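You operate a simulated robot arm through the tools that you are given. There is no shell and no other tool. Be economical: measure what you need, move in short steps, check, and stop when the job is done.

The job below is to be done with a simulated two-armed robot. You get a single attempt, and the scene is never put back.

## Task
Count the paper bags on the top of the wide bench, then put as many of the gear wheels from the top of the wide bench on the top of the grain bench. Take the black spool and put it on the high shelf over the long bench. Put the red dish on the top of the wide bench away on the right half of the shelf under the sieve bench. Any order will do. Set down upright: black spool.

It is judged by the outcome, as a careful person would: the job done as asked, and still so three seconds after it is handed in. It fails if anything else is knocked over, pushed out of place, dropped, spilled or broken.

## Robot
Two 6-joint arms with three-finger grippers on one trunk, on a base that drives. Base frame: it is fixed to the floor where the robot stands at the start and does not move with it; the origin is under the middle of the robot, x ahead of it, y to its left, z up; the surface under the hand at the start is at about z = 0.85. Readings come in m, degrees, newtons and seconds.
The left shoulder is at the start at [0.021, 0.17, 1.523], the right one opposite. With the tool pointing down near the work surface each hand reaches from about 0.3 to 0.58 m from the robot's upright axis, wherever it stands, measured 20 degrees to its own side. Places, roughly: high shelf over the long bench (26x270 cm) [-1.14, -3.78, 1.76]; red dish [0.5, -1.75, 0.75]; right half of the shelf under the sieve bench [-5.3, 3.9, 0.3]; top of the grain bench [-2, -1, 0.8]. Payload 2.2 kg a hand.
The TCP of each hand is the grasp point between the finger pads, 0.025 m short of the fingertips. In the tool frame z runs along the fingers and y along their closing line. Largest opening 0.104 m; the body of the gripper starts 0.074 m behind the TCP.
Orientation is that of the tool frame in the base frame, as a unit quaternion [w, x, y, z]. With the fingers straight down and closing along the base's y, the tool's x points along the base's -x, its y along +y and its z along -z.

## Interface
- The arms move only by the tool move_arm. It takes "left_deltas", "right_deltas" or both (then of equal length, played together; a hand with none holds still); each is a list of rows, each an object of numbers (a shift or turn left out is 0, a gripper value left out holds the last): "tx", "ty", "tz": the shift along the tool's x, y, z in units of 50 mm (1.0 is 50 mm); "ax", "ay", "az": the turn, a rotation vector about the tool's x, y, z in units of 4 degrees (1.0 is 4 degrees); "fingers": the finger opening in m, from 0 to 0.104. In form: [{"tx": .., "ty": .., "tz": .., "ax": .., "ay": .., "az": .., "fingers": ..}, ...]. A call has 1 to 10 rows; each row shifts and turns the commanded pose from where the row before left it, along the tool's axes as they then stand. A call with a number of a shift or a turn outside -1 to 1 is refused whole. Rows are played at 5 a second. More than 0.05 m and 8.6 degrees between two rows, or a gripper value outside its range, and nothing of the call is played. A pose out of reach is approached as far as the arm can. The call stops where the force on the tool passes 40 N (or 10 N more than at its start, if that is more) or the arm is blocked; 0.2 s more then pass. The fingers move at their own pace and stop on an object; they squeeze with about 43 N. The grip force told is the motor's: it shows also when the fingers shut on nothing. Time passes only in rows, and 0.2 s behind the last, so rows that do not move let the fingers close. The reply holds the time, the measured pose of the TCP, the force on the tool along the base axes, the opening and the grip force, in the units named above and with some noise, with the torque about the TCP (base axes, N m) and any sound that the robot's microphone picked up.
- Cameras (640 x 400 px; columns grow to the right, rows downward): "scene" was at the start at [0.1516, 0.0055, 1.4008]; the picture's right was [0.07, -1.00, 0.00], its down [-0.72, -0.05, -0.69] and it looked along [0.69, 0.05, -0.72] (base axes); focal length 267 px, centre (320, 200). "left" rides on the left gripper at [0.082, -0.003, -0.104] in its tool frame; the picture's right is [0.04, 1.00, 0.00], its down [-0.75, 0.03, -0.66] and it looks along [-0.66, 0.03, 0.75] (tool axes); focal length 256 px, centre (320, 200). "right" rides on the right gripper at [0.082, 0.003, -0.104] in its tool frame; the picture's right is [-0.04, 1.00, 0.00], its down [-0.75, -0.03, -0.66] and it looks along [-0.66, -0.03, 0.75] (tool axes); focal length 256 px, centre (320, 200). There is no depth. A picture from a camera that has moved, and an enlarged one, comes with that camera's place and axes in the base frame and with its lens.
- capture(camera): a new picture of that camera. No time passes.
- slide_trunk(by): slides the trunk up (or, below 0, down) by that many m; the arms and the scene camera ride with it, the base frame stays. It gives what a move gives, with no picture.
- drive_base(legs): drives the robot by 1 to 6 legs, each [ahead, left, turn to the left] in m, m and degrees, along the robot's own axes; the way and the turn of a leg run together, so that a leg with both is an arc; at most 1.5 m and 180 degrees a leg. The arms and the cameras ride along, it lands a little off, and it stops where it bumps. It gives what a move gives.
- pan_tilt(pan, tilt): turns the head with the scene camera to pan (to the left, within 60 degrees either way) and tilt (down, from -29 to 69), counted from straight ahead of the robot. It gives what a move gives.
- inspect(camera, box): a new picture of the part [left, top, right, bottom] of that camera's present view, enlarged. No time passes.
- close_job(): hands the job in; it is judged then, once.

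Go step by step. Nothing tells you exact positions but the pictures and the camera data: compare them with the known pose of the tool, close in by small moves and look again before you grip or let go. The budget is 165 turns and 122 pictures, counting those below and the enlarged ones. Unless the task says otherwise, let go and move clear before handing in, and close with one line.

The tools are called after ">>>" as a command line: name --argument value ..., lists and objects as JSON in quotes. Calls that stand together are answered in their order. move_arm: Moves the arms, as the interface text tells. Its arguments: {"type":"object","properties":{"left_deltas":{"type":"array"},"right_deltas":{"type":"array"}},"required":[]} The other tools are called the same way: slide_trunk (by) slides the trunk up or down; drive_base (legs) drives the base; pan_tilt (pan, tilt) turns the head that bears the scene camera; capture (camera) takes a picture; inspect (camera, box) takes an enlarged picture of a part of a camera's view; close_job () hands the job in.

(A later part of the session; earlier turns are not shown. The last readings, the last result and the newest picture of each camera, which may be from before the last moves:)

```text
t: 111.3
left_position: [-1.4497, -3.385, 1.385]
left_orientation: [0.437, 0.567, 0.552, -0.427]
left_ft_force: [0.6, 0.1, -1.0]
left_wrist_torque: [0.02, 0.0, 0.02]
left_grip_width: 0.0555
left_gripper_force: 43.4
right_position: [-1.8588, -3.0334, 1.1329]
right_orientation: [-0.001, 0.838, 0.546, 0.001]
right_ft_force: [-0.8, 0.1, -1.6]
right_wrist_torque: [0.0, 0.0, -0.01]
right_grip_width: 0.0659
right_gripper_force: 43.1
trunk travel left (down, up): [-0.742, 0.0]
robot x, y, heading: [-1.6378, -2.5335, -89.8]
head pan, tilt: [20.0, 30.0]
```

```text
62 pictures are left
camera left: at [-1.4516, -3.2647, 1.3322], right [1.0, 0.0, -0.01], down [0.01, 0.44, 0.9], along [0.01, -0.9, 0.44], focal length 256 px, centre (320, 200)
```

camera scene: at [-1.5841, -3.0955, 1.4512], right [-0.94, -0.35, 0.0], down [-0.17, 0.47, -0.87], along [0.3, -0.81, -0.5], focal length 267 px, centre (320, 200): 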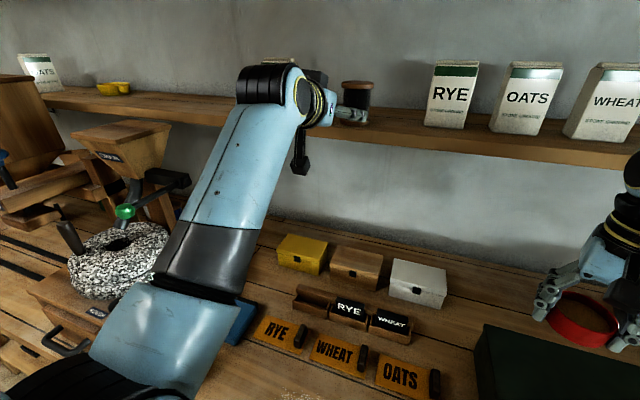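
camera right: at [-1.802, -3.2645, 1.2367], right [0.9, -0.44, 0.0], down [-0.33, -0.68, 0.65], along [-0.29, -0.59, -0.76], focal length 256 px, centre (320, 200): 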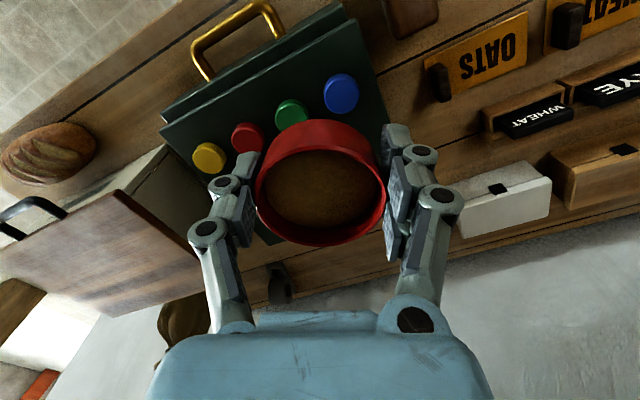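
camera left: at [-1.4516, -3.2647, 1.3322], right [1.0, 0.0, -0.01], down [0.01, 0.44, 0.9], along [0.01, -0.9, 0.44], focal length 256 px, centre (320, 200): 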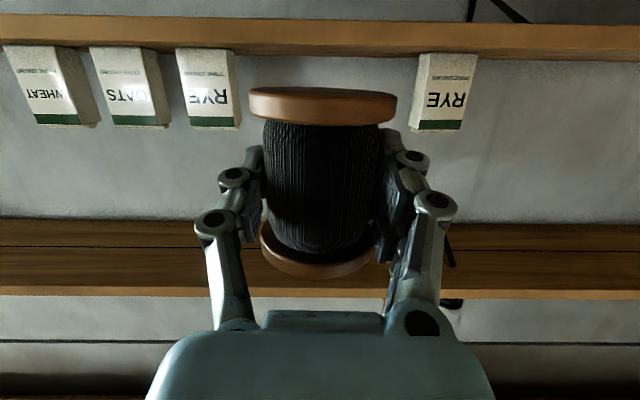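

>>> move_arm --left_deltas '[{"tx": -0.572, "tz": -0.771}, {"tx": -0.572, "tz": -0.771}, {"tx": -0.572, "tz": -0.771}, {"tx": -0.928, "tz": -0.245}, {"tx": -0.928, "tz": -0.245}, {"tx": -0.928, "tz": -0.245}, {"tx": -0.928, "tz": -0.245}, {"tx": -0.928, "tz": -0.245}, {"tx": -0.928, "tz": -0.245}, {"tx": -0.928, "tz": -0.245}]'

>>> capture --camera "left"

```text
t: 113.5
left_position: [-1.4585, -3.2911, 1.8361]
left_orientation: [0.437, 0.568, 0.553, -0.426]
left_ft_force: [0.9, -0.2, -1.7]
left_wrist_torque: [0.02, -0.02, 0.02]
left_grip_width: 0.0554
left_gripper_force: 43.1
right_position: [-1.8592, -3.0324, 1.1339]
right_orientation: [0.0, 0.837, 0.547, 0.0]
right_ft_force: [-0.1, -0.3, -1.6]
right_wrist_torque: [-0.02, 0.02, 0.0]
right_grip_width: 0.0658
right_gripper_force: 43.2
trunk travel left (down, up): [-0.742, 0.0]
robot x, y, heading: [-1.641, -2.5332, -89.8]
head pan, tilt: [20.0, 30.0]
```

```text
61 pictures are left
camera left: at [-1.4599, -3.1699, 1.7824], right [1.0, 0.0, -0.01], down [0.01, 0.44, 0.9], along [0.01, -0.9, 0.44], focal length 256 px, centre (320, 200)
```

left: 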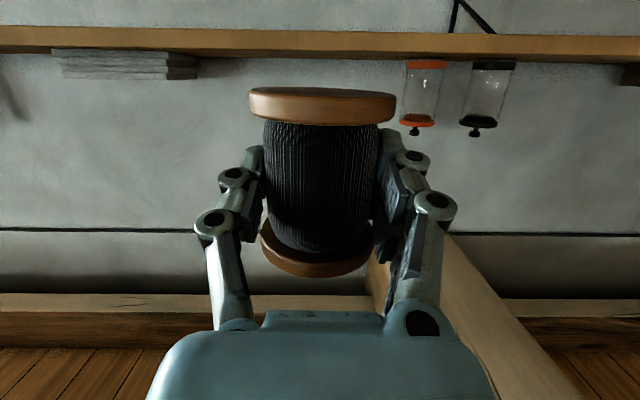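

The spool is at z=1.836, about 3 cm over the high shelf level (top ≈1.755). I'll drive forward 0.4 m to bring it over the shelf.

>>> drive_base --legs '[[0.4, 0, 0]]'

>>> pan_tilt --pan 15 --tilt -18

>>> capture --camera "left"

>>> capture --camera "scene"

```text
t: 116.0
left_position: [-1.4589, -3.6874, 1.834]
left_orientation: [0.437, 0.567, 0.551, -0.428]
left_ft_force: [1.0, -0.3, -1.3]
left_wrist_torque: [0.05, -0.01, 0.01]
left_grip_width: 0.0556
left_gripper_force: 43.1
right_position: [-1.8587, -3.4273, 1.1327]
right_orientation: [-0.001, 0.838, 0.546, 0.001]
right_ft_force: [-0.8, 0.0, -1.1]
right_wrist_torque: [0.05, 0.03, -0.01]
right_grip_width: 0.0657
right_gripper_force: 42.8
trunk travel left (down, up): [-0.742, 0.0]
robot x, y, heading: [-1.64, -2.9323, -89.8]
head pan, tilt: [20.0, 30.0]
```

```text
t: 117.2
left_position: [-1.4578, -3.6883, 1.8346]
left_orientation: [0.437, 0.567, 0.552, -0.427]
left_ft_force: [0.3, -0.7, -2.8]
left_wrist_torque: [-0.01, -0.03, 0.01]
left_grip_width: 0.0553
left_gripper_force: 42.9
right_position: [-1.8587, -3.4284, 1.1329]
right_orientation: [-0.001, 0.838, 0.545, 0.0]
right_ft_force: [-0.1, -1.0, -0.6]
right_wrist_torque: [0.01, 0.03, -0.01]
right_grip_width: 0.0658
right_gripper_force: 43.1
trunk travel left (down, up): [-0.742, 0.0]
robot x, y, heading: [-1.6356, -2.9314, -89.7]
head pan, tilt: [15.0, -18.0]
```

```text
60 pictures are left
camera left: at [-1.4592, -3.5678, 1.7816], right [1.0, 0.0, -0.01], down [0.01, 0.44, 0.9], along [0.01, -0.9, 0.44], focal length 256 px, centre (320, 200)
```

left: 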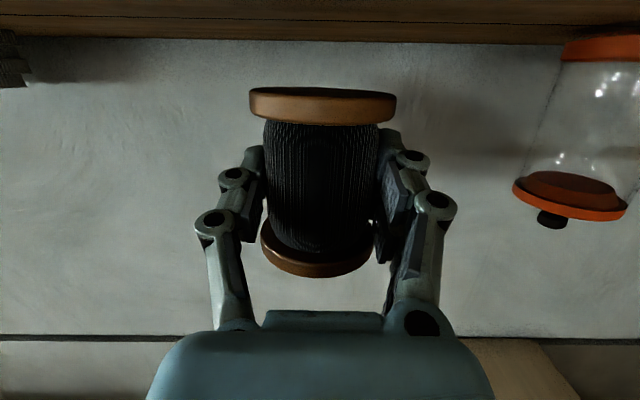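

```text
59 pictures are left
camera scene: at [-1.6156, -3.0765, 1.526], right [-0.97, -0.26, 0.0], down [0.08, -0.3, -0.95], along [0.25, -0.92, 0.31], focal length 267 px, centre (320, 200)
```

scene: 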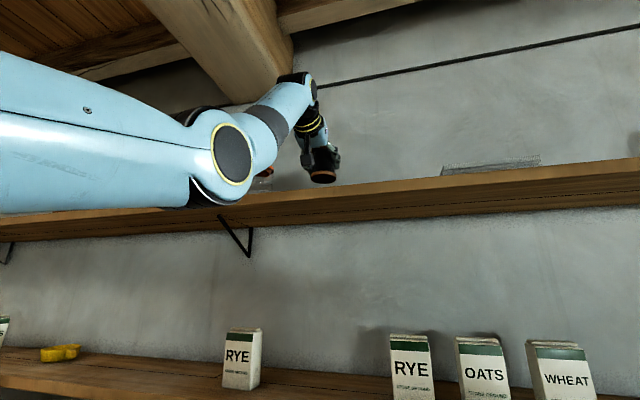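

Over the shelf. I'll extend 2 cm more and lower stepwise.

>>> move_arm --left_deltas '[{"tx": -0.1, "tz": 0.387}, {"tx": 0.3, "tz": 0.08}, {"tx": 0.28, "tz": 0.075}]'

>>> inspect --camera "scene" --box '[270, 110, 390, 210]'

>>> move_arm --left_deltas '[{"tx": 0.06, "tz": 0.015}]'

>>> move_arm --left_deltas '[{"tx": 0.05, "tz": 0.013}]'

```text
t: 118.0
left_position: [-1.4559, -3.71, 1.8039]
left_orientation: [0.437, 0.568, 0.553, -0.426]
left_ft_force: [0.3, 0.1, -1.1]
left_wrist_torque: [0.07, 0.01, 0.0]
left_grip_width: 0.0555
left_gripper_force: 43.2
right_position: [-1.8577, -3.4293, 1.1324]
right_orientation: [-0.002, 0.839, 0.544, 0.001]
right_ft_force: [-0.3, -0.2, -0.5]
right_wrist_torque: [0.0, 0.01, 0.01]
right_grip_width: 0.0658
right_gripper_force: 43.0
trunk travel left (down, up): [-0.742, 0.0]
robot x, y, heading: [-1.6372, -2.929, -89.9]
head pan, tilt: [15.0, -18.0]
```

```text
4.00 times, centred on (330, 160) of scene
camera zoom: at [-1.6155, -3.0768, 1.526], right [-0.97, -0.26, 0.0], down [0.08, -0.3, -0.95], along [0.25, -0.92, 0.31], focal length 1068 px, centre (280, 360)
```

zoom: 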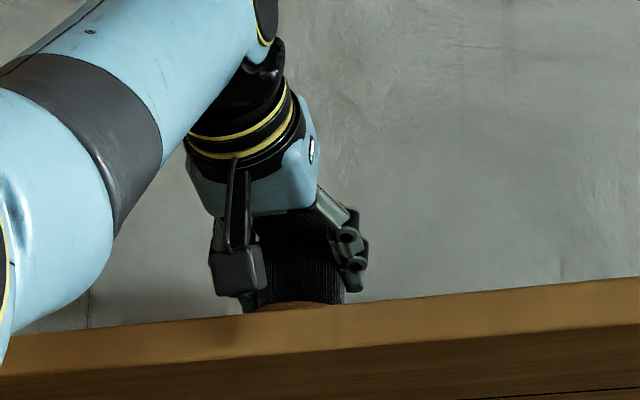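

```text
t: 118.4
left_position: [-1.4577, -3.7095, 1.8009]
left_orientation: [0.437, 0.567, 0.552, -0.427]
left_ft_force: [-0.4, -0.2, -2.3]
left_wrist_torque: [0.01, 0.01, -0.02]
left_grip_width: 0.0554
left_gripper_force: 43.4
right_position: [-1.8582, -3.4291, 1.1326]
right_orientation: [-0.001, 0.838, 0.545, 0.001]
right_ft_force: [0.3, 0.1, -0.9]
right_wrist_torque: [0.0, -0.01, -0.01]
right_grip_width: 0.0659
right_gripper_force: 43.3
trunk travel left (down, up): [-0.742, 0.0]
robot x, y, heading: [-1.6386, -2.93, -89.7]
head pan, tilt: [15.0, -18.0]
```

```text
t: 118.8
left_position: [-1.4576, -3.7079, 1.7995]
left_orientation: [0.437, 0.567, 0.552, -0.428]
left_ft_force: [0.1, 0.5, -1.4]
left_wrist_torque: [-0.01, 0.02, -0.01]
left_grip_width: 0.0555
left_gripper_force: 42.6
right_position: [-1.8577, -3.4274, 1.1327]
right_orientation: [-0.002, 0.839, 0.545, 0.0]
right_ft_force: [0.6, -1.4, -0.9]
right_wrist_torque: [-0.03, -0.01, 0.02]
right_grip_width: 0.066
right_gripper_force: 43.4
trunk travel left (down, up): [-0.742, 0.0]
robot x, y, heading: [-1.638, -2.9357, -89.7]
head pan, tilt: [15.0, -18.0]
```

>>> move_arm --left_deltas '[{"tx": 0.05, "tz": 0.013}]'

>>> move_arm --left_deltas '[{"tx": 0.05, "tz": 0.013}]'

>>> move_arm --left_deltas '[{"tx": 0.04, "tz": 0.011}]'

```text
t: 119.2
left_position: [-1.4572, -3.7102, 1.7962]
left_orientation: [0.437, 0.567, 0.552, -0.427]
left_ft_force: [0.2, -0.1, -1.7]
left_wrist_torque: [0.05, -0.02, 0.03]
left_grip_width: 0.0555
left_gripper_force: 42.7
right_position: [-1.858, -3.4288, 1.1331]
right_orientation: [-0.002, 0.838, 0.546, 0.001]
right_ft_force: [0.4, -0.5, -0.8]
right_wrist_torque: [0.0, 0.0, 0.01]
right_grip_width: 0.0658
right_gripper_force: 42.7
trunk travel left (down, up): [-0.742, 0.0]
robot x, y, heading: [-1.636, -2.9284, -89.8]
head pan, tilt: [15.0, -18.0]
```

```text
t: 119.6
left_position: [-1.4576, -3.7088, 1.7962]
left_orientation: [0.437, 0.567, 0.551, -0.428]
left_ft_force: [-0.1, -2.8, 5.3]
left_wrist_torque: [-0.14, 0.21, 0.11]
left_grip_width: 0.0554
left_gripper_force: 43.0
right_position: [-1.8578, -3.4293, 1.133]
right_orientation: [-0.002, 0.839, 0.545, 0.001]
right_ft_force: [-0.8, -0.6, -0.6]
right_wrist_torque: [0.04, -0.03, -0.01]
right_grip_width: 0.066
right_gripper_force: 43.1
trunk travel left (down, up): [-0.742, 0.0]
robot x, y, heading: [-1.6367, -2.9283, -89.9]
head pan, tilt: [15.0, -18.0]
```

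```text
t: 120.0
left_position: [-1.4584, -3.7089, 1.7953]
left_orientation: [0.44, 0.565, 0.551, -0.429]
left_ft_force: [-0.2, -7.8, 18.9]
left_wrist_torque: [-0.28, 0.56, 0.22]
left_grip_width: 0.0552
left_gripper_force: 42.9
right_position: [-1.8578, -3.428, 1.1328]
right_orientation: [-0.001, 0.838, 0.545, 0.0]
right_ft_force: [-0.9, -0.1, -0.5]
right_wrist_torque: [0.04, -0.02, 0.02]
right_grip_width: 0.066
right_gripper_force: 43.3
trunk travel left (down, up): [-0.742, 0.0]
robot x, y, heading: [-1.6388, -2.9294, -90.0]
head pan, tilt: [15.0, -18.0]
```

Contact at TCP z≈1.796. Ease, open, and retreat straight back.

>>> move_arm --left_deltas '[{"tx": -0.04, "tz": -0.01}, {"fingers": 0.09}, {}, {}, {"tz": -0.4}, {"tz": -0.7}, {"tz": -0.8}, {"tz": -0.6}]'

>>> capture --camera "left"

>>> capture --camera "scene"

```text
t: 121.8
left_position: [-1.4589, -3.5851, 1.8243]
left_orientation: [0.437, 0.568, 0.552, -0.427]
left_ft_force: [-1.0, 0.3, 0.3]
left_wrist_torque: [-0.01, 0.03, -0.02]
left_grip_width: 0.0902
left_gripper_force: 0.1
right_position: [-1.8585, -3.4275, 1.1335]
right_orientation: [-0.001, 0.838, 0.545, 0.0]
right_ft_force: [-0.1, 0.4, -1.0]
right_wrist_torque: [-0.04, 0.02, 0.0]
right_grip_width: 0.0659
right_gripper_force: 42.9
trunk travel left (down, up): [-0.742, 0.0]
robot x, y, heading: [-1.6384, -2.9297, -89.9]
head pan, tilt: [15.0, -18.0]
```

```text
57 pictures are left
camera left: at [-1.4597, -3.4649, 1.7712], right [1.0, 0.0, -0.01], down [0.01, 0.44, 0.9], along [0.01, -0.9, 0.44], focal length 256 px, centre (320, 200)
```

left: 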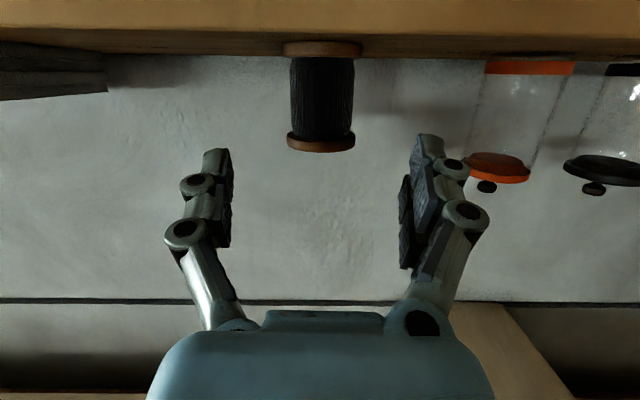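

```text
56 pictures are left
camera scene: at [-1.6159, -3.0751, 1.5262], right [-0.97, -0.26, 0.0], down [0.08, -0.3, -0.95], along [0.25, -0.92, 0.31], focal length 267 px, centre (320, 200)
```

scene: 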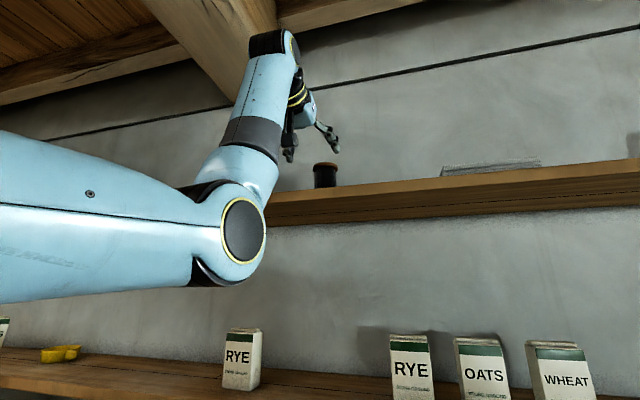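

The spool stands upright on the high shelf between the jars and the stack. Now I back away and fold the left arm down.

>>> drive_base --legs '[[-0.5, 0, 0]]'

>>> move_arm --left_deltas '[{"ay": 1}, {"ay": 1}, {"ay": 1}, {"ay": 1}, {"ay": 1}, {"ay": 1}, {"ay": 1}, {"ay": 1}]'

>>> move_arm --left_deltas '[{"tx": 0.68, "tz": 0.73}, {"tx": 0.68, "tz": 0.73}, {"tx": 0.68, "tz": 0.73}, {"tx": 0.68, "tz": 0.73}, {"tx": 0.68, "tz": 0.73}, {"tx": 0.68, "tz": 0.73}, {"tx": 0.68, "tz": 0.73}, {"tx": 0.68, "tz": 0.73}, {"tx": 0.68, "tz": 0.73}, {"tx": 0.68, "tz": 0.73}]'

>>> move_arm --left_deltas '[{"tx": 0.73, "tz": 0.0}, {"tx": 0.73, "tz": 0.0}, {"tx": 0.73, "tz": 0.0}, {"tx": 0.73, "tz": 0.3}, {"ay": 1}, {"ay": 1}, {"ay": 1}, {"ay": 1}, {"ay": 1}, {"ay": 1}]'

>>> drive_base --legs '[[0, 0, -60]]'

>>> pan_tilt --pan 0 --tilt 12

>>> capture --camera "scene"

```text
t: 124.7
left_position: [-1.4668, -3.0859, 1.8234]
left_orientation: [0.433, 0.572, 0.548, -0.43]
left_ft_force: [-0.3, 0.0, 0.5]
left_wrist_torque: [0.01, -0.01, 0.01]
left_grip_width: 0.0898
left_gripper_force: 0.1
right_position: [-1.8643, -2.9212, 1.1325]
right_orientation: [-0.001, 0.842, 0.539, 0.0]
right_ft_force: [-0.2, 0.5, -1.2]
right_wrist_torque: [0.01, -0.02, -0.01]
right_grip_width: 0.0657
right_gripper_force: 42.9
trunk travel left (down, up): [-0.742, 0.0]
robot x, y, heading: [-1.6322, -2.4259, -90.8]
head pan, tilt: [15.0, -18.0]
```

```text
t: 126.5
left_position: [-1.466, -3.0844, 1.8252]
left_orientation: [0.266, 0.668, 0.647, -0.256]
left_ft_force: [-0.8, -0.6, 1.1]
left_wrist_torque: [-0.04, 0.0, 0.01]
left_grip_width: 0.09
left_gripper_force: 0.1
right_position: [-1.8634, -2.9198, 1.1326]
right_orientation: [0.0, 0.843, 0.539, 0.001]
right_ft_force: [0.6, 1.6, -1.0]
right_wrist_torque: [0.03, -0.01, 0.0]
right_grip_width: 0.0662
right_gripper_force: 43.0
trunk travel left (down, up): [-0.742, 0.0]
robot x, y, heading: [-1.6362, -2.4248, -90.6]
head pan, tilt: [15.0, -18.0]
```

```text
t: 128.7
left_position: [-1.4526, -3.0901, 1.3272]
left_orientation: [0.266, 0.668, 0.646, -0.256]
left_ft_force: [0.2, 0.4, 0.5]
left_wrist_torque: [-0.03, 0.02, 0.0]
left_grip_width: 0.0899
left_gripper_force: 0.1
right_position: [-1.8629, -2.9206, 1.1327]
right_orientation: [0.0, 0.842, 0.539, 0.001]
right_ft_force: [-1.0, 0.1, -0.6]
right_wrist_torque: [0.04, 0.0, -0.02]
right_grip_width: 0.0658
right_gripper_force: 42.7
trunk travel left (down, up): [-0.742, 0.0]
robot x, y, heading: [-1.6352, -2.4216, -90.6]
head pan, tilt: [15.0, -18.0]
```

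```text
t: 130.9
left_position: [-1.4496, -2.9935, 1.2143]
left_orientation: [0.124, 0.706, 0.688, -0.111]
left_ft_force: [-0.6, -0.5, -0.1]
left_wrist_torque: [-0.02, -0.01, 0.02]
left_grip_width: 0.09
left_gripper_force: 0.1
right_position: [-1.8631, -2.9212, 1.1331]
right_orientation: [-0.002, 0.843, 0.539, 0.001]
right_ft_force: [-0.3, 0.4, -0.8]
right_wrist_torque: [-0.03, 0.02, 0.0]
right_grip_width: 0.0656
right_gripper_force: 43.1
trunk travel left (down, up): [-0.742, 0.0]
robot x, y, heading: [-1.6353, -2.4257, -90.5]
head pan, tilt: [15.0, -18.0]
```

```text
t: 134.0
left_position: [-2.0286, -2.8742, 1.2144]
left_orientation: [0.054, 0.955, 0.246, -0.158]
left_ft_force: [0.0, -0.8, 0.0]
left_wrist_torque: [-0.01, -0.04, 0.0]
left_grip_width: 0.09
left_gripper_force: 0.0
right_position: [-2.1778, -2.4798, 1.1332]
right_orientation: [0.0, 0.999, 0.05, 0.001]
right_ft_force: [-0.2, 0.0, -0.6]
right_wrist_torque: [-0.02, -0.01, -0.02]
right_grip_width: 0.0659
right_gripper_force: 43.4
trunk travel left (down, up): [-0.742, 0.0]
robot x, y, heading: [-1.6351, -2.4279, -150.3]
head pan, tilt: [15.0, -18.0]
```

```text
t: 134.9
left_position: [-2.0283, -2.8741, 1.2147]
left_orientation: [0.054, 0.954, 0.246, -0.16]
left_ft_force: [0.9, -0.1, 0.4]
left_wrist_torque: [0.03, 0.01, -0.04]
left_grip_width: 0.09
left_gripper_force: 0.0
right_position: [-2.1769, -2.481, 1.1332]
right_orientation: [0.0, 0.999, 0.05, 0.001]
right_ft_force: [-0.2, -0.4, -1.9]
right_wrist_torque: [0.01, 0.0, -0.02]
right_grip_width: 0.0656
right_gripper_force: 42.8
trunk travel left (down, up): [-0.742, 0.0]
robot x, y, heading: [-1.6323, -2.4294, -150.3]
head pan, tilt: [0.0, 12.0]
```

```text
55 pictures are left
camera scene: at [-1.7757, -2.5078, 1.4803], right [-0.5, 0.87, 0.0], down [0.18, 0.1, -0.98], along [-0.85, -0.49, -0.21], focal length 267 px, centre (320, 200)
```

scene: 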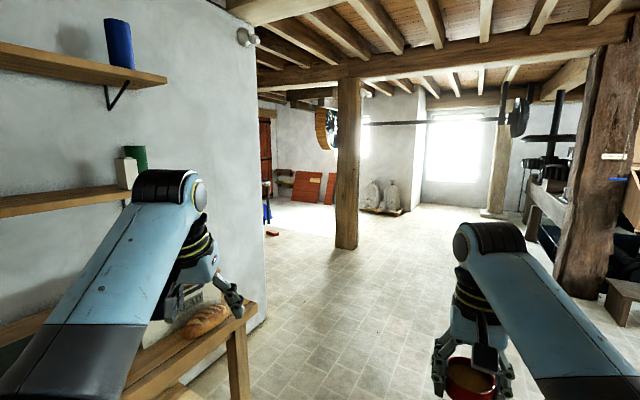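

>>> drive_base --legs '[[0, 0, -60]]'

>>> capture --camera "scene"

```text
t: 138.0
left_position: [-2.2177, -2.3045, 1.2138]
left_orientation: [-0.033, 0.949, -0.266, -0.165]
left_ft_force: [0.1, 0.2, 0.1]
left_wrist_torque: [0.01, -0.01, 0.01]
left_grip_width: 0.0899
left_gripper_force: 0.0
right_position: [-1.9503, -1.982, 1.1321]
right_orientation: [0.0, 0.888, -0.459, 0.001]
right_ft_force: [1.4, -0.6, 0.3]
right_wrist_torque: [0.0, 0.0, 0.01]
right_grip_width: 0.0658
right_gripper_force: 43.3
trunk travel left (down, up): [-0.742, 0.0]
robot x, y, heading: [-1.6343, -2.4283, 149.7]
head pan, tilt: [0.0, 12.0]
```

```text
54 pictures are left
camera scene: at [-1.7746, -2.343, 1.4802], right [0.51, 0.86, 0.0], down [0.18, -0.11, -0.98], along [-0.84, 0.5, -0.21], focal length 267 px, centre (320, 200)
```

scene: 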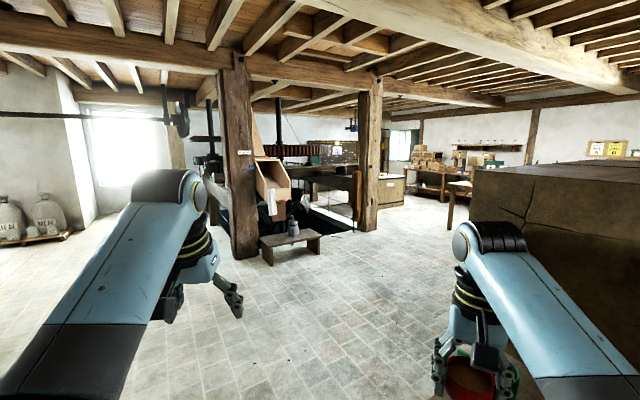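

>>> inspect --camera "scene" --box '[370, 100, 640, 270]'

```text
2.35 times, centred on (505, 185) of scene
camera zoom: at [-1.7746, -2.343, 1.4802], right [0.51, 0.86, 0.0], down [0.18, -0.11, -0.98], along [-0.84, 0.5, -0.21], focal length 628 px, centre (-115, 235)
```

zoom: 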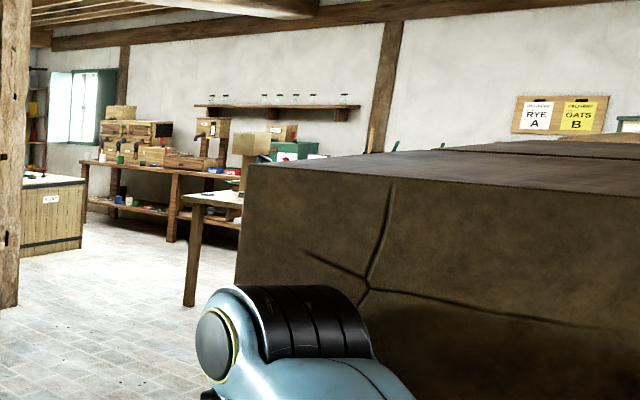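

The sieve bench is along the far wall around (-5.3,3.9). I'll turn left away from the brown block, drive west, then look north.

>>> drive_base --legs '[[0, 0, 28], [1.5, 0, 0], [0.6, 0, 0], [0, 0, -60]]'

>>> capture --camera "scene"

```text
t: 152.4
left_position: [-4.1645, -1.9016, 1.2148]
left_orientation: [-0.077, 0.839, -0.517, -0.149]
left_ft_force: [0.1, -0.2, 0.1]
left_wrist_torque: [0.0, 0.01, 0.0]
left_grip_width: 0.0903
left_gripper_force: 0.0
right_position: [-3.7655, -1.7684, 1.1335]
right_orientation: [0.001, 0.728, -0.686, 0.001]
right_ft_force: [-0.3, 0.4, -0.6]
right_wrist_torque: [0.0, 0.0, -0.02]
right_grip_width: 0.0659
right_gripper_force: 43.0
trunk travel left (down, up): [-0.742, 0.0]
robot x, y, heading: [-3.7307, -2.3107, 118.0]
head pan, tilt: [0.0, 12.0]
```

```text
52 pictures are left
camera scene: at [-3.8073, -2.1681, 1.4802], right [0.89, 0.46, 0.0], down [0.1, -0.18, -0.98], along [-0.45, 0.87, -0.21], focal length 267 px, centre (320, 200)
```

scene: 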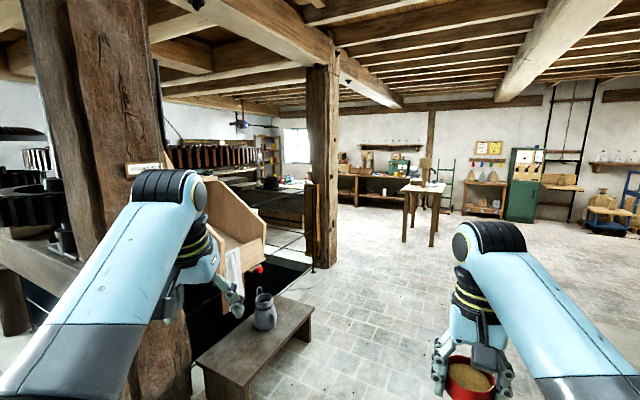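

Path is clear to the north-east of the table near (-4.2,1.8). I'll turn to face north, shift right, and drive ahead, then look.

>>> drive_base --legs '[[0, 0, -28], [0, -0.45, 0], [1.5, 0, 0], [1.2, 0, 0]]'

>>> pan_tilt --pan 30 --tilt 15

>>> capture --camera "scene"

```text
t: 169.1
left_position: [-3.4383, 0.9261, 1.2142]
left_orientation: [0.111, -0.69, 0.704, 0.126]
left_ft_force: [0.7, 0.3, 0.4]
left_wrist_torque: [0.02, -0.01, 0.03]
left_grip_width: 0.0898
left_gripper_force: 0.1
right_position: [-3.0236, 0.8568, 1.1323]
right_orientation: [-0.001, -0.541, 0.841, 0.0]
right_ft_force: [0.0, 0.4, -1.5]
right_wrist_torque: [0.0, 0.0, 0.0]
right_grip_width: 0.0658
right_gripper_force: 42.9
trunk travel left (down, up): [-0.742, 0.0]
robot x, y, heading: [-3.2489, 0.3625, 89.9]
head pan, tilt: [0.0, 12.0]
```

```text
t: 170.1
left_position: [-3.438, 0.9271, 1.2134]
left_orientation: [0.111, -0.69, 0.704, 0.127]
left_ft_force: [0.1, -0.6, 0.1]
left_wrist_torque: [0.02, -0.05, 0.02]
left_grip_width: 0.0901
left_gripper_force: 0.1
right_position: [-3.0241, 0.8573, 1.1334]
right_orientation: [-0.001, -0.542, 0.84, -0.001]
right_ft_force: [-0.2, -0.3, -0.4]
right_wrist_torque: [-0.02, -0.04, -0.02]
right_grip_width: 0.0659
right_gripper_force: 43.1
trunk travel left (down, up): [-0.742, 0.0]
robot x, y, heading: [-3.2519, 0.3597, 89.6]
head pan, tilt: [30.0, 15.0]
```

```text
51 pictures are left
camera scene: at [-3.2938, 0.5122, 1.4754], right [0.87, 0.49, 0.0], down [0.13, -0.23, -0.97], along [-0.48, 0.84, -0.26], focal length 267 px, centre (320, 200)
```

scene: 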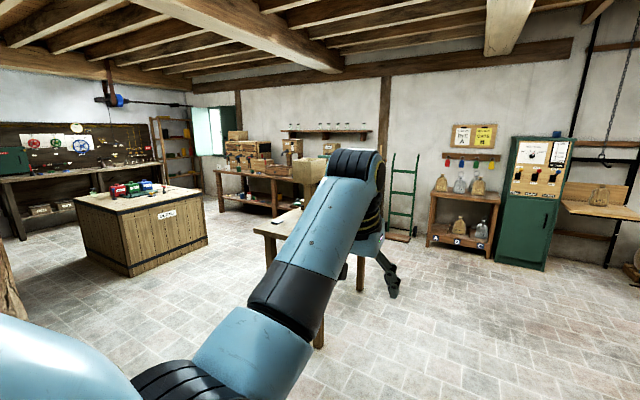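

The sieve bench spans roughly x=-7.2..-4.6 at y≈4; the small table occupies up to (-4.06, y 1.85–2.6). I'll drive north past it, then turn west along the aisle.

>>> drive_base --legs '[[1.4, 0, 0], [1.3, 0, 0], [0, 0, 60]]'

>>> pan_tilt --pan 0 --tilt 20

>>> capture --camera "scene"

```text
t: 185.9
left_position: [-3.8226, 3.1903, 1.2142]
left_orientation: [-0.032, 0.951, -0.258, -0.165]
left_ft_force: [0.5, -0.2, 0.0]
left_wrist_torque: [0.01, 0.0, -0.01]
left_grip_width: 0.0901
left_gripper_force: 0.1
right_position: [-3.5592, 3.5173, 1.1335]
right_orientation: [0.001, 0.892, -0.451, 0.001]
right_ft_force: [0.1, 0.7, -1.7]
right_wrist_torque: [-0.01, -0.02, 0.02]
right_grip_width: 0.0659
right_gripper_force: 43.1
trunk travel left (down, up): [-0.742, 0.0]
robot x, y, heading: [-3.2392, 3.0776, 150.5]
head pan, tilt: [30.0, 15.0]
```

```text
t: 186.9
left_position: [-3.8215, 3.1889, 1.2133]
left_orientation: [-0.033, 0.951, -0.259, -0.165]
left_ft_force: [0.4, 1.1, 0.8]
left_wrist_torque: [0.02, -0.03, 0.01]
left_grip_width: 0.0899
left_gripper_force: 0.0
right_position: [-3.5588, 3.517, 1.1338]
right_orientation: [0.0, 0.892, -0.451, 0.001]
right_ft_force: [0.3, 0.0, -0.7]
right_wrist_torque: [-0.03, 0.01, 0.01]
right_grip_width: 0.0659
right_gripper_force: 43.1
trunk travel left (down, up): [-0.742, 0.0]
robot x, y, heading: [-3.2315, 3.0769, 150.4]
head pan, tilt: [0.0, 20.0]
```

```text
50 pictures are left
camera scene: at [-3.3769, 3.1586, 1.4672], right [0.49, 0.87, 0.0], down [0.3, -0.17, -0.94], along [-0.82, 0.46, -0.34], focal length 267 px, centre (320, 200)
```

scene: 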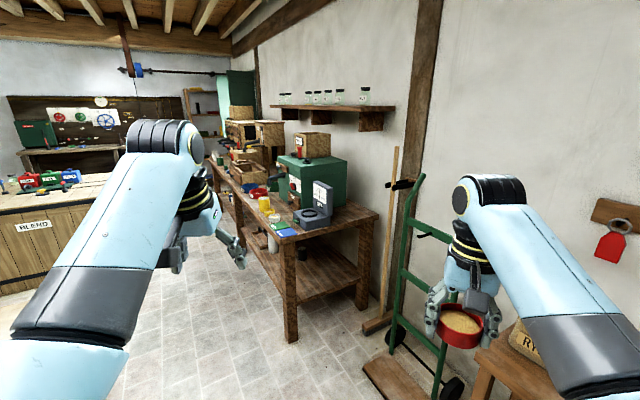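

The sieve bench's near end is x≈-4.6 with its front at y≈3.62; its shelf is below. I'll face north, swing the left arm out to the side, then lower the trunk before strafing along the bench.

>>> drive_base --legs '[[0, 0.17, 0], [0, 0, -60.4]]'

>>> move_arm --left_deltas '[{"ay": 1}, {"ay": 1}, {"ay": 1}, {"ay": 1}, {"ty": 0.85, "az": -1}, {"ty": 0.85, "az": -1}, {"ty": 0.85, "az": -1}, {"ty": 0.85, "az": -1}, {"ty": 0.85, "az": -1}, {"ty": 0.85, "az": -1}]'

>>> move_arm --left_deltas '[{"ty": 0.85, "az": -1, "tx": 0.2}, {"ty": 0.85, "az": -1, "tx": 0.2}, {"ty": 0.85, "az": -1, "tx": 0.2}, {"ty": 0.85, "az": -1, "tx": 0.2}, {"ty": 0.85, "az": -1, "tx": 0.2}, {"ty": 0.85, "az": -1, "tx": 0.2}, {"ty": 0.85, "az": -1, "tx": 0.2}]'

```text
t: 191.0
left_position: [-3.5098, 3.4935, 1.2136]
left_orientation: [0.111, -0.69, 0.704, 0.127]
left_ft_force: [0.5, -0.1, 0.6]
left_wrist_torque: [0.0, -0.01, 0.04]
left_grip_width: 0.0899
left_gripper_force: 0.1
right_position: [-3.0956, 3.4247, 1.1329]
right_orientation: [0.0, -0.542, 0.84, 0.0]
right_ft_force: [-0.5, 0.7, -0.7]
right_wrist_torque: [-0.03, 0.02, -0.03]
right_grip_width: 0.0659
right_gripper_force: 43.1
trunk travel left (down, up): [-0.742, 0.0]
robot x, y, heading: [-3.3217, 2.9276, 89.6]
head pan, tilt: [0.0, 20.0]
```

```text
t: 193.2
left_position: [-3.7607, 3.4524, 1.2185]
left_orientation: [-0.019, 0.834, -0.551, -0.024]
left_ft_force: [-0.6, 0.0, 0.4]
left_wrist_torque: [-0.01, -0.01, 0.04]
left_grip_width: 0.0901
left_gripper_force: 0.1
right_position: [-3.0966, 3.4241, 1.1339]
right_orientation: [0.0, -0.543, 0.84, -0.002]
right_ft_force: [-0.9, 0.7, -1.1]
right_wrist_torque: [0.02, -0.04, -0.02]
right_grip_width: 0.0657
right_gripper_force: 42.9
trunk travel left (down, up): [-0.742, 0.0]
robot x, y, heading: [-3.3197, 2.9282, 89.6]
head pan, tilt: [0.0, 20.0]
```

```text
t: 194.8
left_position: [-3.9039, 3.2626, 1.1581]
left_orientation: [-0.024, 0.94, -0.34, -0.02]
left_ft_force: [0.7, 0.6, 0.9]
left_wrist_torque: [0.02, 0.01, 0.01]
left_grip_width: 0.0898
left_gripper_force: 0.0
left hand out of reach, approached as far as the arm can: row 6, 7
right_position: [-3.0957, 3.4244, 1.1327]
right_orientation: [-0.001, -0.541, 0.841, 0.0]
right_ft_force: [-0.4, -0.8, -0.9]
right_wrist_torque: [-0.01, 0.0, 0.01]
right_grip_width: 0.0658
right_gripper_force: 42.9
trunk travel left (down, up): [-0.742, 0.0]
robot x, y, heading: [-3.3207, 2.9259, 89.5]
head pan, tilt: [0.0, 20.0]
```

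Left arm is out to the side. I'll check the space below the hands, then lower the trunk.

>>> capture --camera "right"

>>> capture --camera "left"

```text
49 pictures are left
camera right: at [-3.1325, 3.3523, 1.237], right [-0.89, 0.45, 0.0], down [0.34, 0.68, 0.66], along [0.29, 0.59, -0.76], focal length 256 px, centre (320, 200)
```

right: 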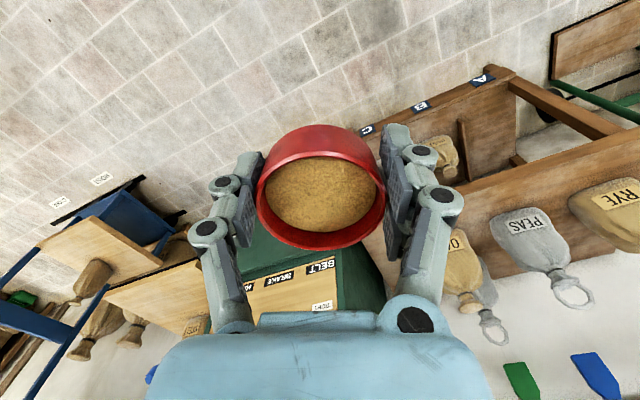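

```text
48 pictures are left
camera left: at [-3.8362, 3.2077, 1.2568], right [-0.61, -0.79, -0.03], down [-0.58, 0.42, 0.7], along [-0.54, 0.44, -0.72], focal length 256 px, centre (320, 200)
```

left: 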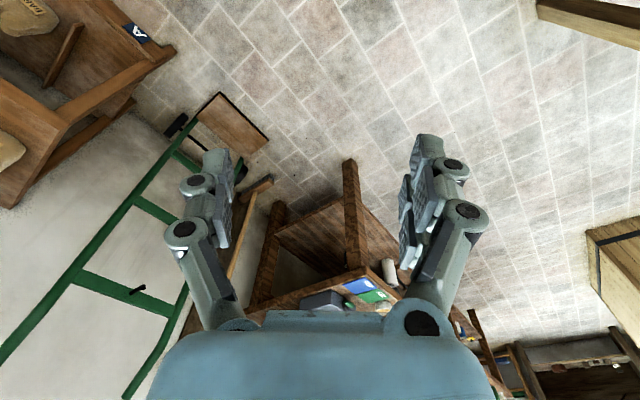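

Clear below. Lower the trunk 0.70 m.

>>> slide_trunk --by -0.7

>>> drive_base --legs '[[0, 1.1, 0]]'

>>> pan_tilt --pan 25 --tilt 15

>>> capture --camera "scene"

```text
refused: -0.7 is not a number from -0.4 to 0.4
```

```text
t: 198.5
left_position: [-4.5915, 3.2278, 1.1556]
left_orientation: [-0.023, 0.952, -0.303, -0.02]
left_ft_force: [-0.8, 1.3, -0.5]
left_wrist_torque: [-0.01, -0.07, 0.01]
left_grip_width: 0.09
left_gripper_force: 0.0
right_position: [-3.7997, 3.4503, 1.1339]
right_orientation: [0.0, -0.575, 0.818, -0.001]
right_ft_force: [-1.2, -0.4, -0.7]
right_wrist_torque: [-0.04, -0.05, -0.01]
right_grip_width: 0.066
right_gripper_force: 43.1
trunk travel left (down, up): [-0.742, 0.0]
robot x, y, heading: [-3.9816, 2.9354, 94.1]
head pan, tilt: [0.0, 20.0]
stopped in leg 1: the robot was blocked; the commanded pose is now the measured one
```

```text
t: 199.4
left_position: [-4.5878, 3.2263, 1.159]
left_orientation: [-0.022, 0.952, -0.304, -0.022]
left_ft_force: [0.7, 0.9, 0.7]
left_wrist_torque: [-0.01, 0.04, 0.03]
left_grip_width: 0.0903
left_gripper_force: 0.2
right_position: [-3.795, 3.4502, 1.1331]
right_orientation: [-0.002, -0.575, 0.818, 0.0]
right_ft_force: [-0.2, -0.6, -1.0]
right_wrist_torque: [0.0, 0.02, -0.01]
right_grip_width: 0.0656
right_gripper_force: 42.7
trunk travel left (down, up): [-0.742, 0.0]
robot x, y, heading: [-3.983, 2.9366, 94.1]
head pan, tilt: [25.0, 15.0]
```

```text
47 pictures are left
camera scene: at [-4.0301, 3.088, 1.4754], right [0.87, 0.49, 0.0], down [0.13, -0.23, -0.97], along [-0.47, 0.84, -0.26], focal length 267 px, centre (320, 200)
```

scene: 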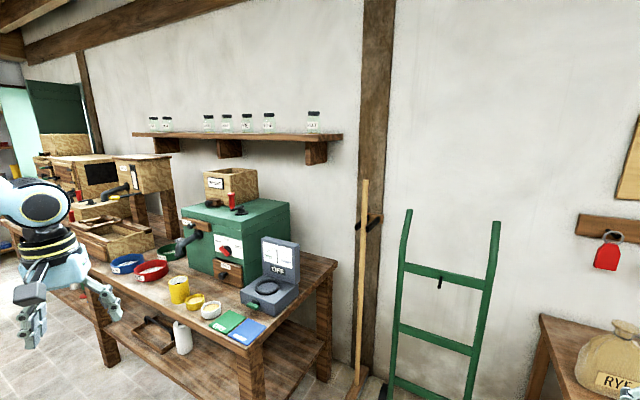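

The base bumped the small table's corner and stopped. I'll move off it and look at the table to make sure nothing shifted.

>>> drive_base --legs '[[0.05, -0.25, -4]]'

>>> drive_base --legs '[[0, 0, 60]]'

>>> pan_tilt --pan 40 --tilt 25

>>> capture --camera "scene"

```text
t: 201.2
left_position: [-4.3163, 3.3277, 1.158]
left_orientation: [-0.023, 0.941, -0.338, -0.021]
left_ft_force: [0.5, 0.4, 0.0]
left_wrist_torque: [0.01, -0.03, 0.02]
left_grip_width: 0.0898
left_gripper_force: 0.1
right_position: [-3.5098, 3.4945, 1.1343]
right_orientation: [-0.001, -0.545, 0.839, 0.0]
right_ft_force: [-0.2, -0.7, -1.3]
right_wrist_torque: [-0.02, 0.0, 0.03]
right_grip_width: 0.0661
right_gripper_force: 43.1
trunk travel left (down, up): [-0.742, 0.0]
robot x, y, heading: [-3.7288, 2.9939, 90.0]
head pan, tilt: [25.0, 15.0]
```

```text
t: 204.3
left_position: [-4.3138, 2.6597, 1.1588]
left_orientation: [-0.01, 0.984, 0.175, -0.029]
left_ft_force: [0.2, 0.3, -0.9]
left_wrist_torque: [0.01, -0.03, -0.03]
left_grip_width: 0.09
left_gripper_force: 0.1
right_position: [-4.0489, 3.4391, 1.1329]
right_orientation: [0.0, 0.889, -0.457, 0.0]
right_ft_force: [0.5, 0.4, -0.8]
right_wrist_torque: [-0.02, -0.02, -0.02]
right_grip_width: 0.0659
right_gripper_force: 42.7
trunk travel left (down, up): [-0.742, 0.0]
robot x, y, heading: [-3.7328, 2.9988, 149.5]
head pan, tilt: [25.0, 15.0]
```

```text
t: 205.0
left_position: [-4.3144, 2.6602, 1.1585]
left_orientation: [-0.011, 0.984, 0.174, -0.029]
left_ft_force: [-0.2, 0.4, -0.3]
left_wrist_torque: [0.0, -0.03, -0.01]
left_grip_width: 0.0899
left_gripper_force: 0.0
right_position: [-4.0486, 3.4383, 1.1327]
right_orientation: [0.001, 0.89, -0.457, 0.001]
right_ft_force: [-0.4, -1.0, -0.8]
right_wrist_torque: [-0.01, 0.01, 0.01]
right_grip_width: 0.066
right_gripper_force: 43.0
trunk travel left (down, up): [-0.742, 0.0]
robot x, y, heading: [-3.7354, 2.9991, 149.4]
head pan, tilt: [40.0, 25.0]
```

```text
46 pictures are left
camera scene: at [-3.8823, 3.0158, 1.4592], right [-0.17, 0.99, 0.0], down [0.42, 0.07, -0.91], along [-0.89, -0.15, -0.42], focal length 267 px, centre (320, 200)
```

scene: 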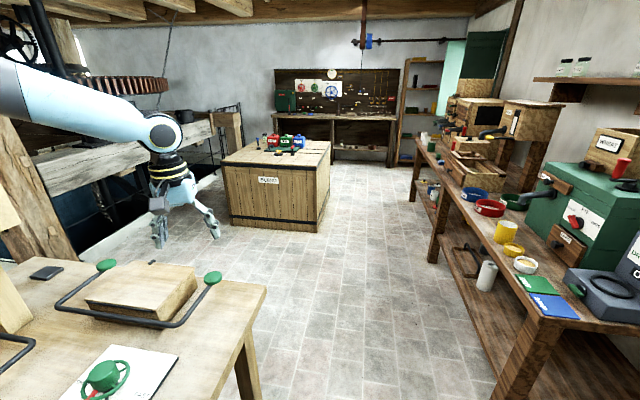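

The table stands fine with everything upright. I'll pass further north of it, then face the bench at about x=-5.15.

>>> drive_base --legs '[[1.25, 0.66, 0], [-0.06, 0.11, 0], [0, 0, -59.4]]'

>>> slide_trunk --by -0.35

>>> pan_tilt --pan 0 --tilt 35

>>> capture --camera "scene"

```text
t: 215.5
left_position: [-5.7325, 3.2205, 1.1577]
left_orientation: [-0.023, 0.947, -0.32, -0.02]
left_ft_force: [0.0, 0.2, 0.3]
left_wrist_torque: [-0.01, -0.03, -0.03]
left_grip_width: 0.09
left_gripper_force: 0.0
right_position: [-4.9319, 3.4163, 1.1339]
right_orientation: [0.0, -0.56, 0.828, -0.001]
right_ft_force: [0.2, -0.4, -0.9]
right_wrist_torque: [-0.03, -0.03, 0.02]
right_grip_width: 0.0661
right_gripper_force: 43.3
trunk travel left (down, up): [-0.742, 0.0]
robot x, y, heading: [-5.1339, 2.908, 92.4]
head pan, tilt: [40.0, 25.0]
```

```text
t: 218.9
left_position: [-5.7321, 3.2136, 0.7906]
left_orientation: [0.0, 0.947, -0.321, -0.012]
left_ft_force: [-0.1, 1.5, -0.2]
left_wrist_torque: [-0.04, 0.05, 0.02]
left_grip_width: 0.0901
left_gripper_force: 0.1
right_position: [-4.9321, 3.4165, 0.7825]
right_orientation: [-0.001, -0.56, 0.828, 0.0]
right_ft_force: [-0.2, 0.5, -1.2]
right_wrist_torque: [0.0, 0.04, 0.01]
right_grip_width: 0.0658
right_gripper_force: 43.0
trunk travel left (down, up): [-0.392, 0.35]
robot x, y, heading: [-5.1374, 2.9077, 92.3]
head pan, tilt: [40.0, 25.0]
```

```text
t: 220.0
left_position: [-5.7306, 3.2136, 0.7913]
left_orientation: [0.002, 0.947, -0.321, -0.011]
left_ft_force: [0.2, -1.2, -0.3]
left_wrist_torque: [-0.03, -0.01, -0.01]
left_grip_width: 0.0897
left_gripper_force: 0.0
right_position: [-4.9327, 3.4158, 0.7843]
right_orientation: [-0.001, -0.56, 0.828, -0.001]
right_ft_force: [0.3, -0.1, -1.2]
right_wrist_torque: [-0.03, 0.01, 0.02]
right_grip_width: 0.0658
right_gripper_force: 43.1
trunk travel left (down, up): [-0.392, 0.35]
robot x, y, heading: [-5.1369, 2.91, 92.2]
head pan, tilt: [0.0, 35.0]
```

```text
45 pictures are left
camera scene: at [-5.1409, 3.073, 1.0894], right [1.0, 0.04, 0.0], down [0.02, -0.57, -0.82], along [-0.03, 0.82, -0.57], focal length 267 px, centre (320, 200)
```

scene: 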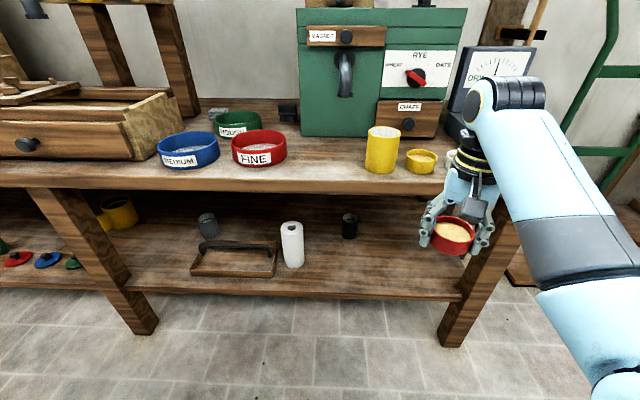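

I see the right bay of the sieve bench shelf with free space between the white roll and the right leg. Target for the dish: about (-4.90,3.72), shelf z≈0.30. Lower the trunk the rest and look again.

>>> slide_trunk --by -0.385

>>> drive_base --legs '[[0.08, -0.04, -1.5]]'

>>> pan_tilt --pan -10 --tilt 25

>>> capture --camera "scene"

>>> capture --camera "right"

```text
t: 223.7
left_position: [-5.7271, 3.1264, 0.3149]
left_orientation: [0.196, 0.926, -0.316, 0.063]
left_ft_force: [0.6, 0.2, 0.4]
left_wrist_torque: [-0.02, 0.01, 0.01]
left_grip_width: 0.0897
left_gripper_force: 0.0
right_position: [-4.9307, 3.3239, 0.2542]
right_orientation: [-0.098, -0.551, 0.814, -0.157]
right_ft_force: [0.3, -0.9, -0.8]
right_wrist_torque: [-0.04, 0.0, 0.06]
right_grip_width: 0.0658
right_gripper_force: 42.7
trunk travel left (down, up): [-0.007, 0.735]
robot x, y, heading: [-5.1405, 2.9135, 92.2]
head pan, tilt: [0.0, 35.0]
```

```text
t: 224.8
left_position: [-5.6838, 3.2232, 0.315]
left_orientation: [0.197, 0.922, -0.327, 0.06]
left_ft_force: [0.5, 0.5, 0.0]
left_wrist_torque: [0.02, -0.05, -0.04]
left_grip_width: 0.09
left_gripper_force: 0.1
right_position: [-4.8804, 3.4018, 0.2552]
right_orientation: [-0.099, -0.541, 0.821, -0.156]
right_ft_force: [0.5, -0.4, -1.3]
right_wrist_torque: [-0.01, 0.01, -0.02]
right_grip_width: 0.0659
right_gripper_force: 43.2
trunk travel left (down, up): [-0.007, 0.735]
robot x, y, heading: [-5.0963, 2.9909, 90.8]
head pan, tilt: [0.0, 35.0]
```

```text
t: 225.5
left_position: [-5.6836, 3.2233, 0.3154]
left_orientation: [0.197, 0.922, -0.327, 0.061]
left_ft_force: [0.0, 0.6, -0.1]
left_wrist_torque: [-0.02, 0.01, 0.0]
left_grip_width: 0.0902
left_gripper_force: 0.1
right_position: [-4.8804, 3.4027, 0.2554]
right_orientation: [-0.1, -0.541, 0.821, -0.156]
right_ft_force: [0.2, 0.8, -1.7]
right_wrist_torque: [0.0, 0.0, -0.02]
right_grip_width: 0.0658
right_gripper_force: 42.7
trunk travel left (down, up): [-0.007, 0.735]
robot x, y, heading: [-5.0955, 2.9918, 90.8]
head pan, tilt: [-10.0, 25.0]
```

```text
44 pictures are left
camera scene: at [-5.0828, 3.1852, 0.7115], right [0.99, -0.16, 0.0], down [-0.07, -0.42, -0.91], along [0.14, 0.89, -0.42], focal length 267 px, centre (320, 200)
```

scene: 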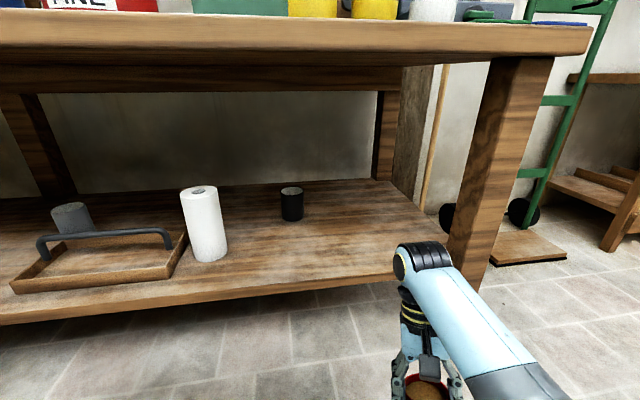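

```text
43 pictures are left
camera right: at [-4.9167, 3.372, 0.3787], right [-0.9, 0.4, -0.16], down [0.32, 0.87, 0.37], along [0.29, 0.28, -0.92], focal length 256 px, centre (320, 200)
```

right: 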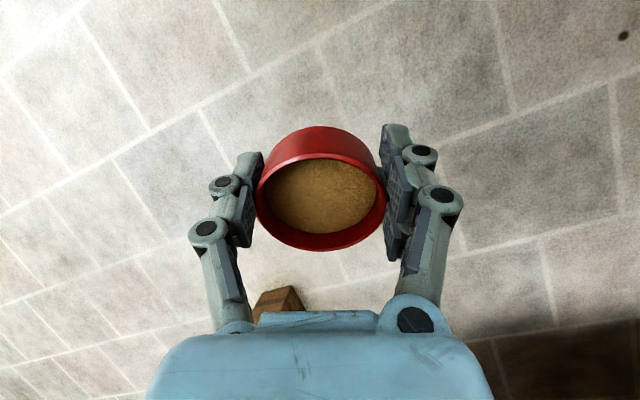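

Lowering to the very bottom pitched both hands about 20°, likely joint interference. I'll raise the trunk again and check the hand's level.

>>> slide_trunk --by 0.12

>>> move_arm --right_deltas '[{}]'

```text
t: 227.0
left_position: [-5.683, 3.2224, 0.4342]
left_orientation: [0.196, 0.922, -0.328, 0.06]
left_ft_force: [0.1, 0.2, -0.5]
left_wrist_torque: [0.05, 0.0, 0.01]
left_grip_width: 0.0899
left_gripper_force: 0.0
right_position: [-4.8815, 3.4025, 0.3753]
right_orientation: [-0.101, -0.541, 0.82, -0.156]
right_ft_force: [0.6, -0.5, -0.7]
right_wrist_torque: [-0.01, -0.03, 0.01]
right_grip_width: 0.0661
right_gripper_force: 42.8
trunk travel left (down, up): [-0.127, 0.615]
robot x, y, heading: [-5.1008, 2.9931, 90.8]
head pan, tilt: [-10.0, 25.0]
```

```text
t: 227.4
left_position: [-5.684, 3.223, 0.4351]
left_orientation: [0.196, 0.923, -0.327, 0.06]
left_ft_force: [0.3, 0.1, 1.1]
left_wrist_torque: [0.03, 0.01, -0.01]
left_grip_width: 0.0897
left_gripper_force: 0.0
right_position: [-4.8808, 3.4033, 0.3754]
right_orientation: [-0.1, -0.541, 0.821, -0.155]
right_ft_force: [0.1, -0.7, -1.0]
right_wrist_torque: [0.02, -0.02, 0.0]
right_grip_width: 0.0656
right_gripper_force: 43.3
trunk travel left (down, up): [-0.127, 0.615]
robot x, y, heading: [-5.0961, 2.9942, 90.7]
head pan, tilt: [-10.0, 25.0]
```

The joints kept that pitch, so I level the dish again by turning the hand back.

>>> move_arm --right_deltas '[{"ax": -0.36, "ay": -0.81}, {"ax": -0.36, "ay": -0.81}, {"ax": -0.36, "ay": -0.81}, {"ax": -0.36, "ay": -0.81}, {"ax": -0.36, "ay": -0.81}, {"ax": -0.36, "ay": -0.81}]'

>>> capture --camera "right"

>>> capture --camera "scene"

```text
t: 228.8
left_position: [-5.6838, 3.2229, 0.4349]
left_orientation: [0.197, 0.922, -0.328, 0.06]
left_ft_force: [-0.3, -0.5, -0.4]
left_wrist_torque: [0.01, -0.02, -0.01]
left_grip_width: 0.0898
left_gripper_force: 0.2
right_position: [-4.8805, 3.4025, 0.3767]
right_orientation: [0.0, -0.551, 0.835, 0.0]
right_ft_force: [-0.1, -0.6, -0.3]
right_wrist_torque: [0.0, 0.04, -0.01]
right_grip_width: 0.0659
right_gripper_force: 43.1
trunk travel left (down, up): [-0.127, 0.615]
robot x, y, heading: [-5.0975, 2.9908, 90.9]
head pan, tilt: [-10.0, 25.0]
```

```text
42 pictures are left
camera right: at [-4.916, 3.3295, 0.48], right [-0.9, 0.43, 0.0], down [0.33, 0.68, 0.66], along [0.28, 0.59, -0.75], focal length 256 px, centre (320, 200)
```

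right: 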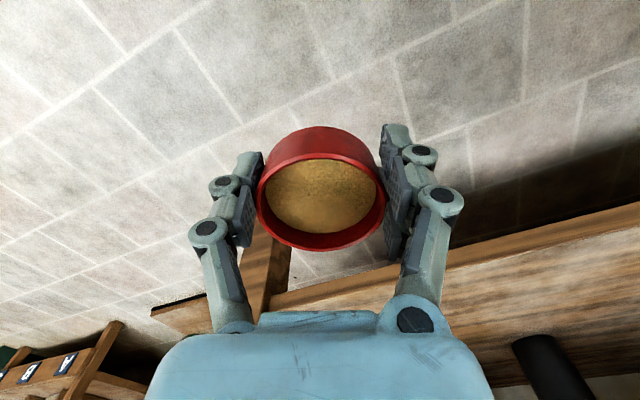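

```text
41 pictures are left
camera scene: at [-5.0827, 3.1759, 0.8312], right [0.99, -0.16, 0.0], down [-0.07, -0.42, -0.91], along [0.14, 0.89, -0.42], focal length 267 px, centre (320, 200)
```

scene: 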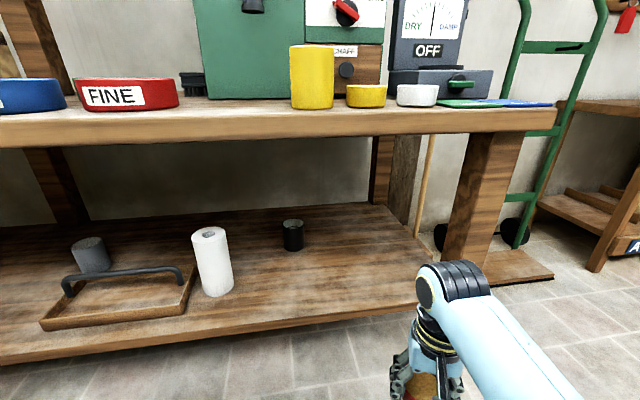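

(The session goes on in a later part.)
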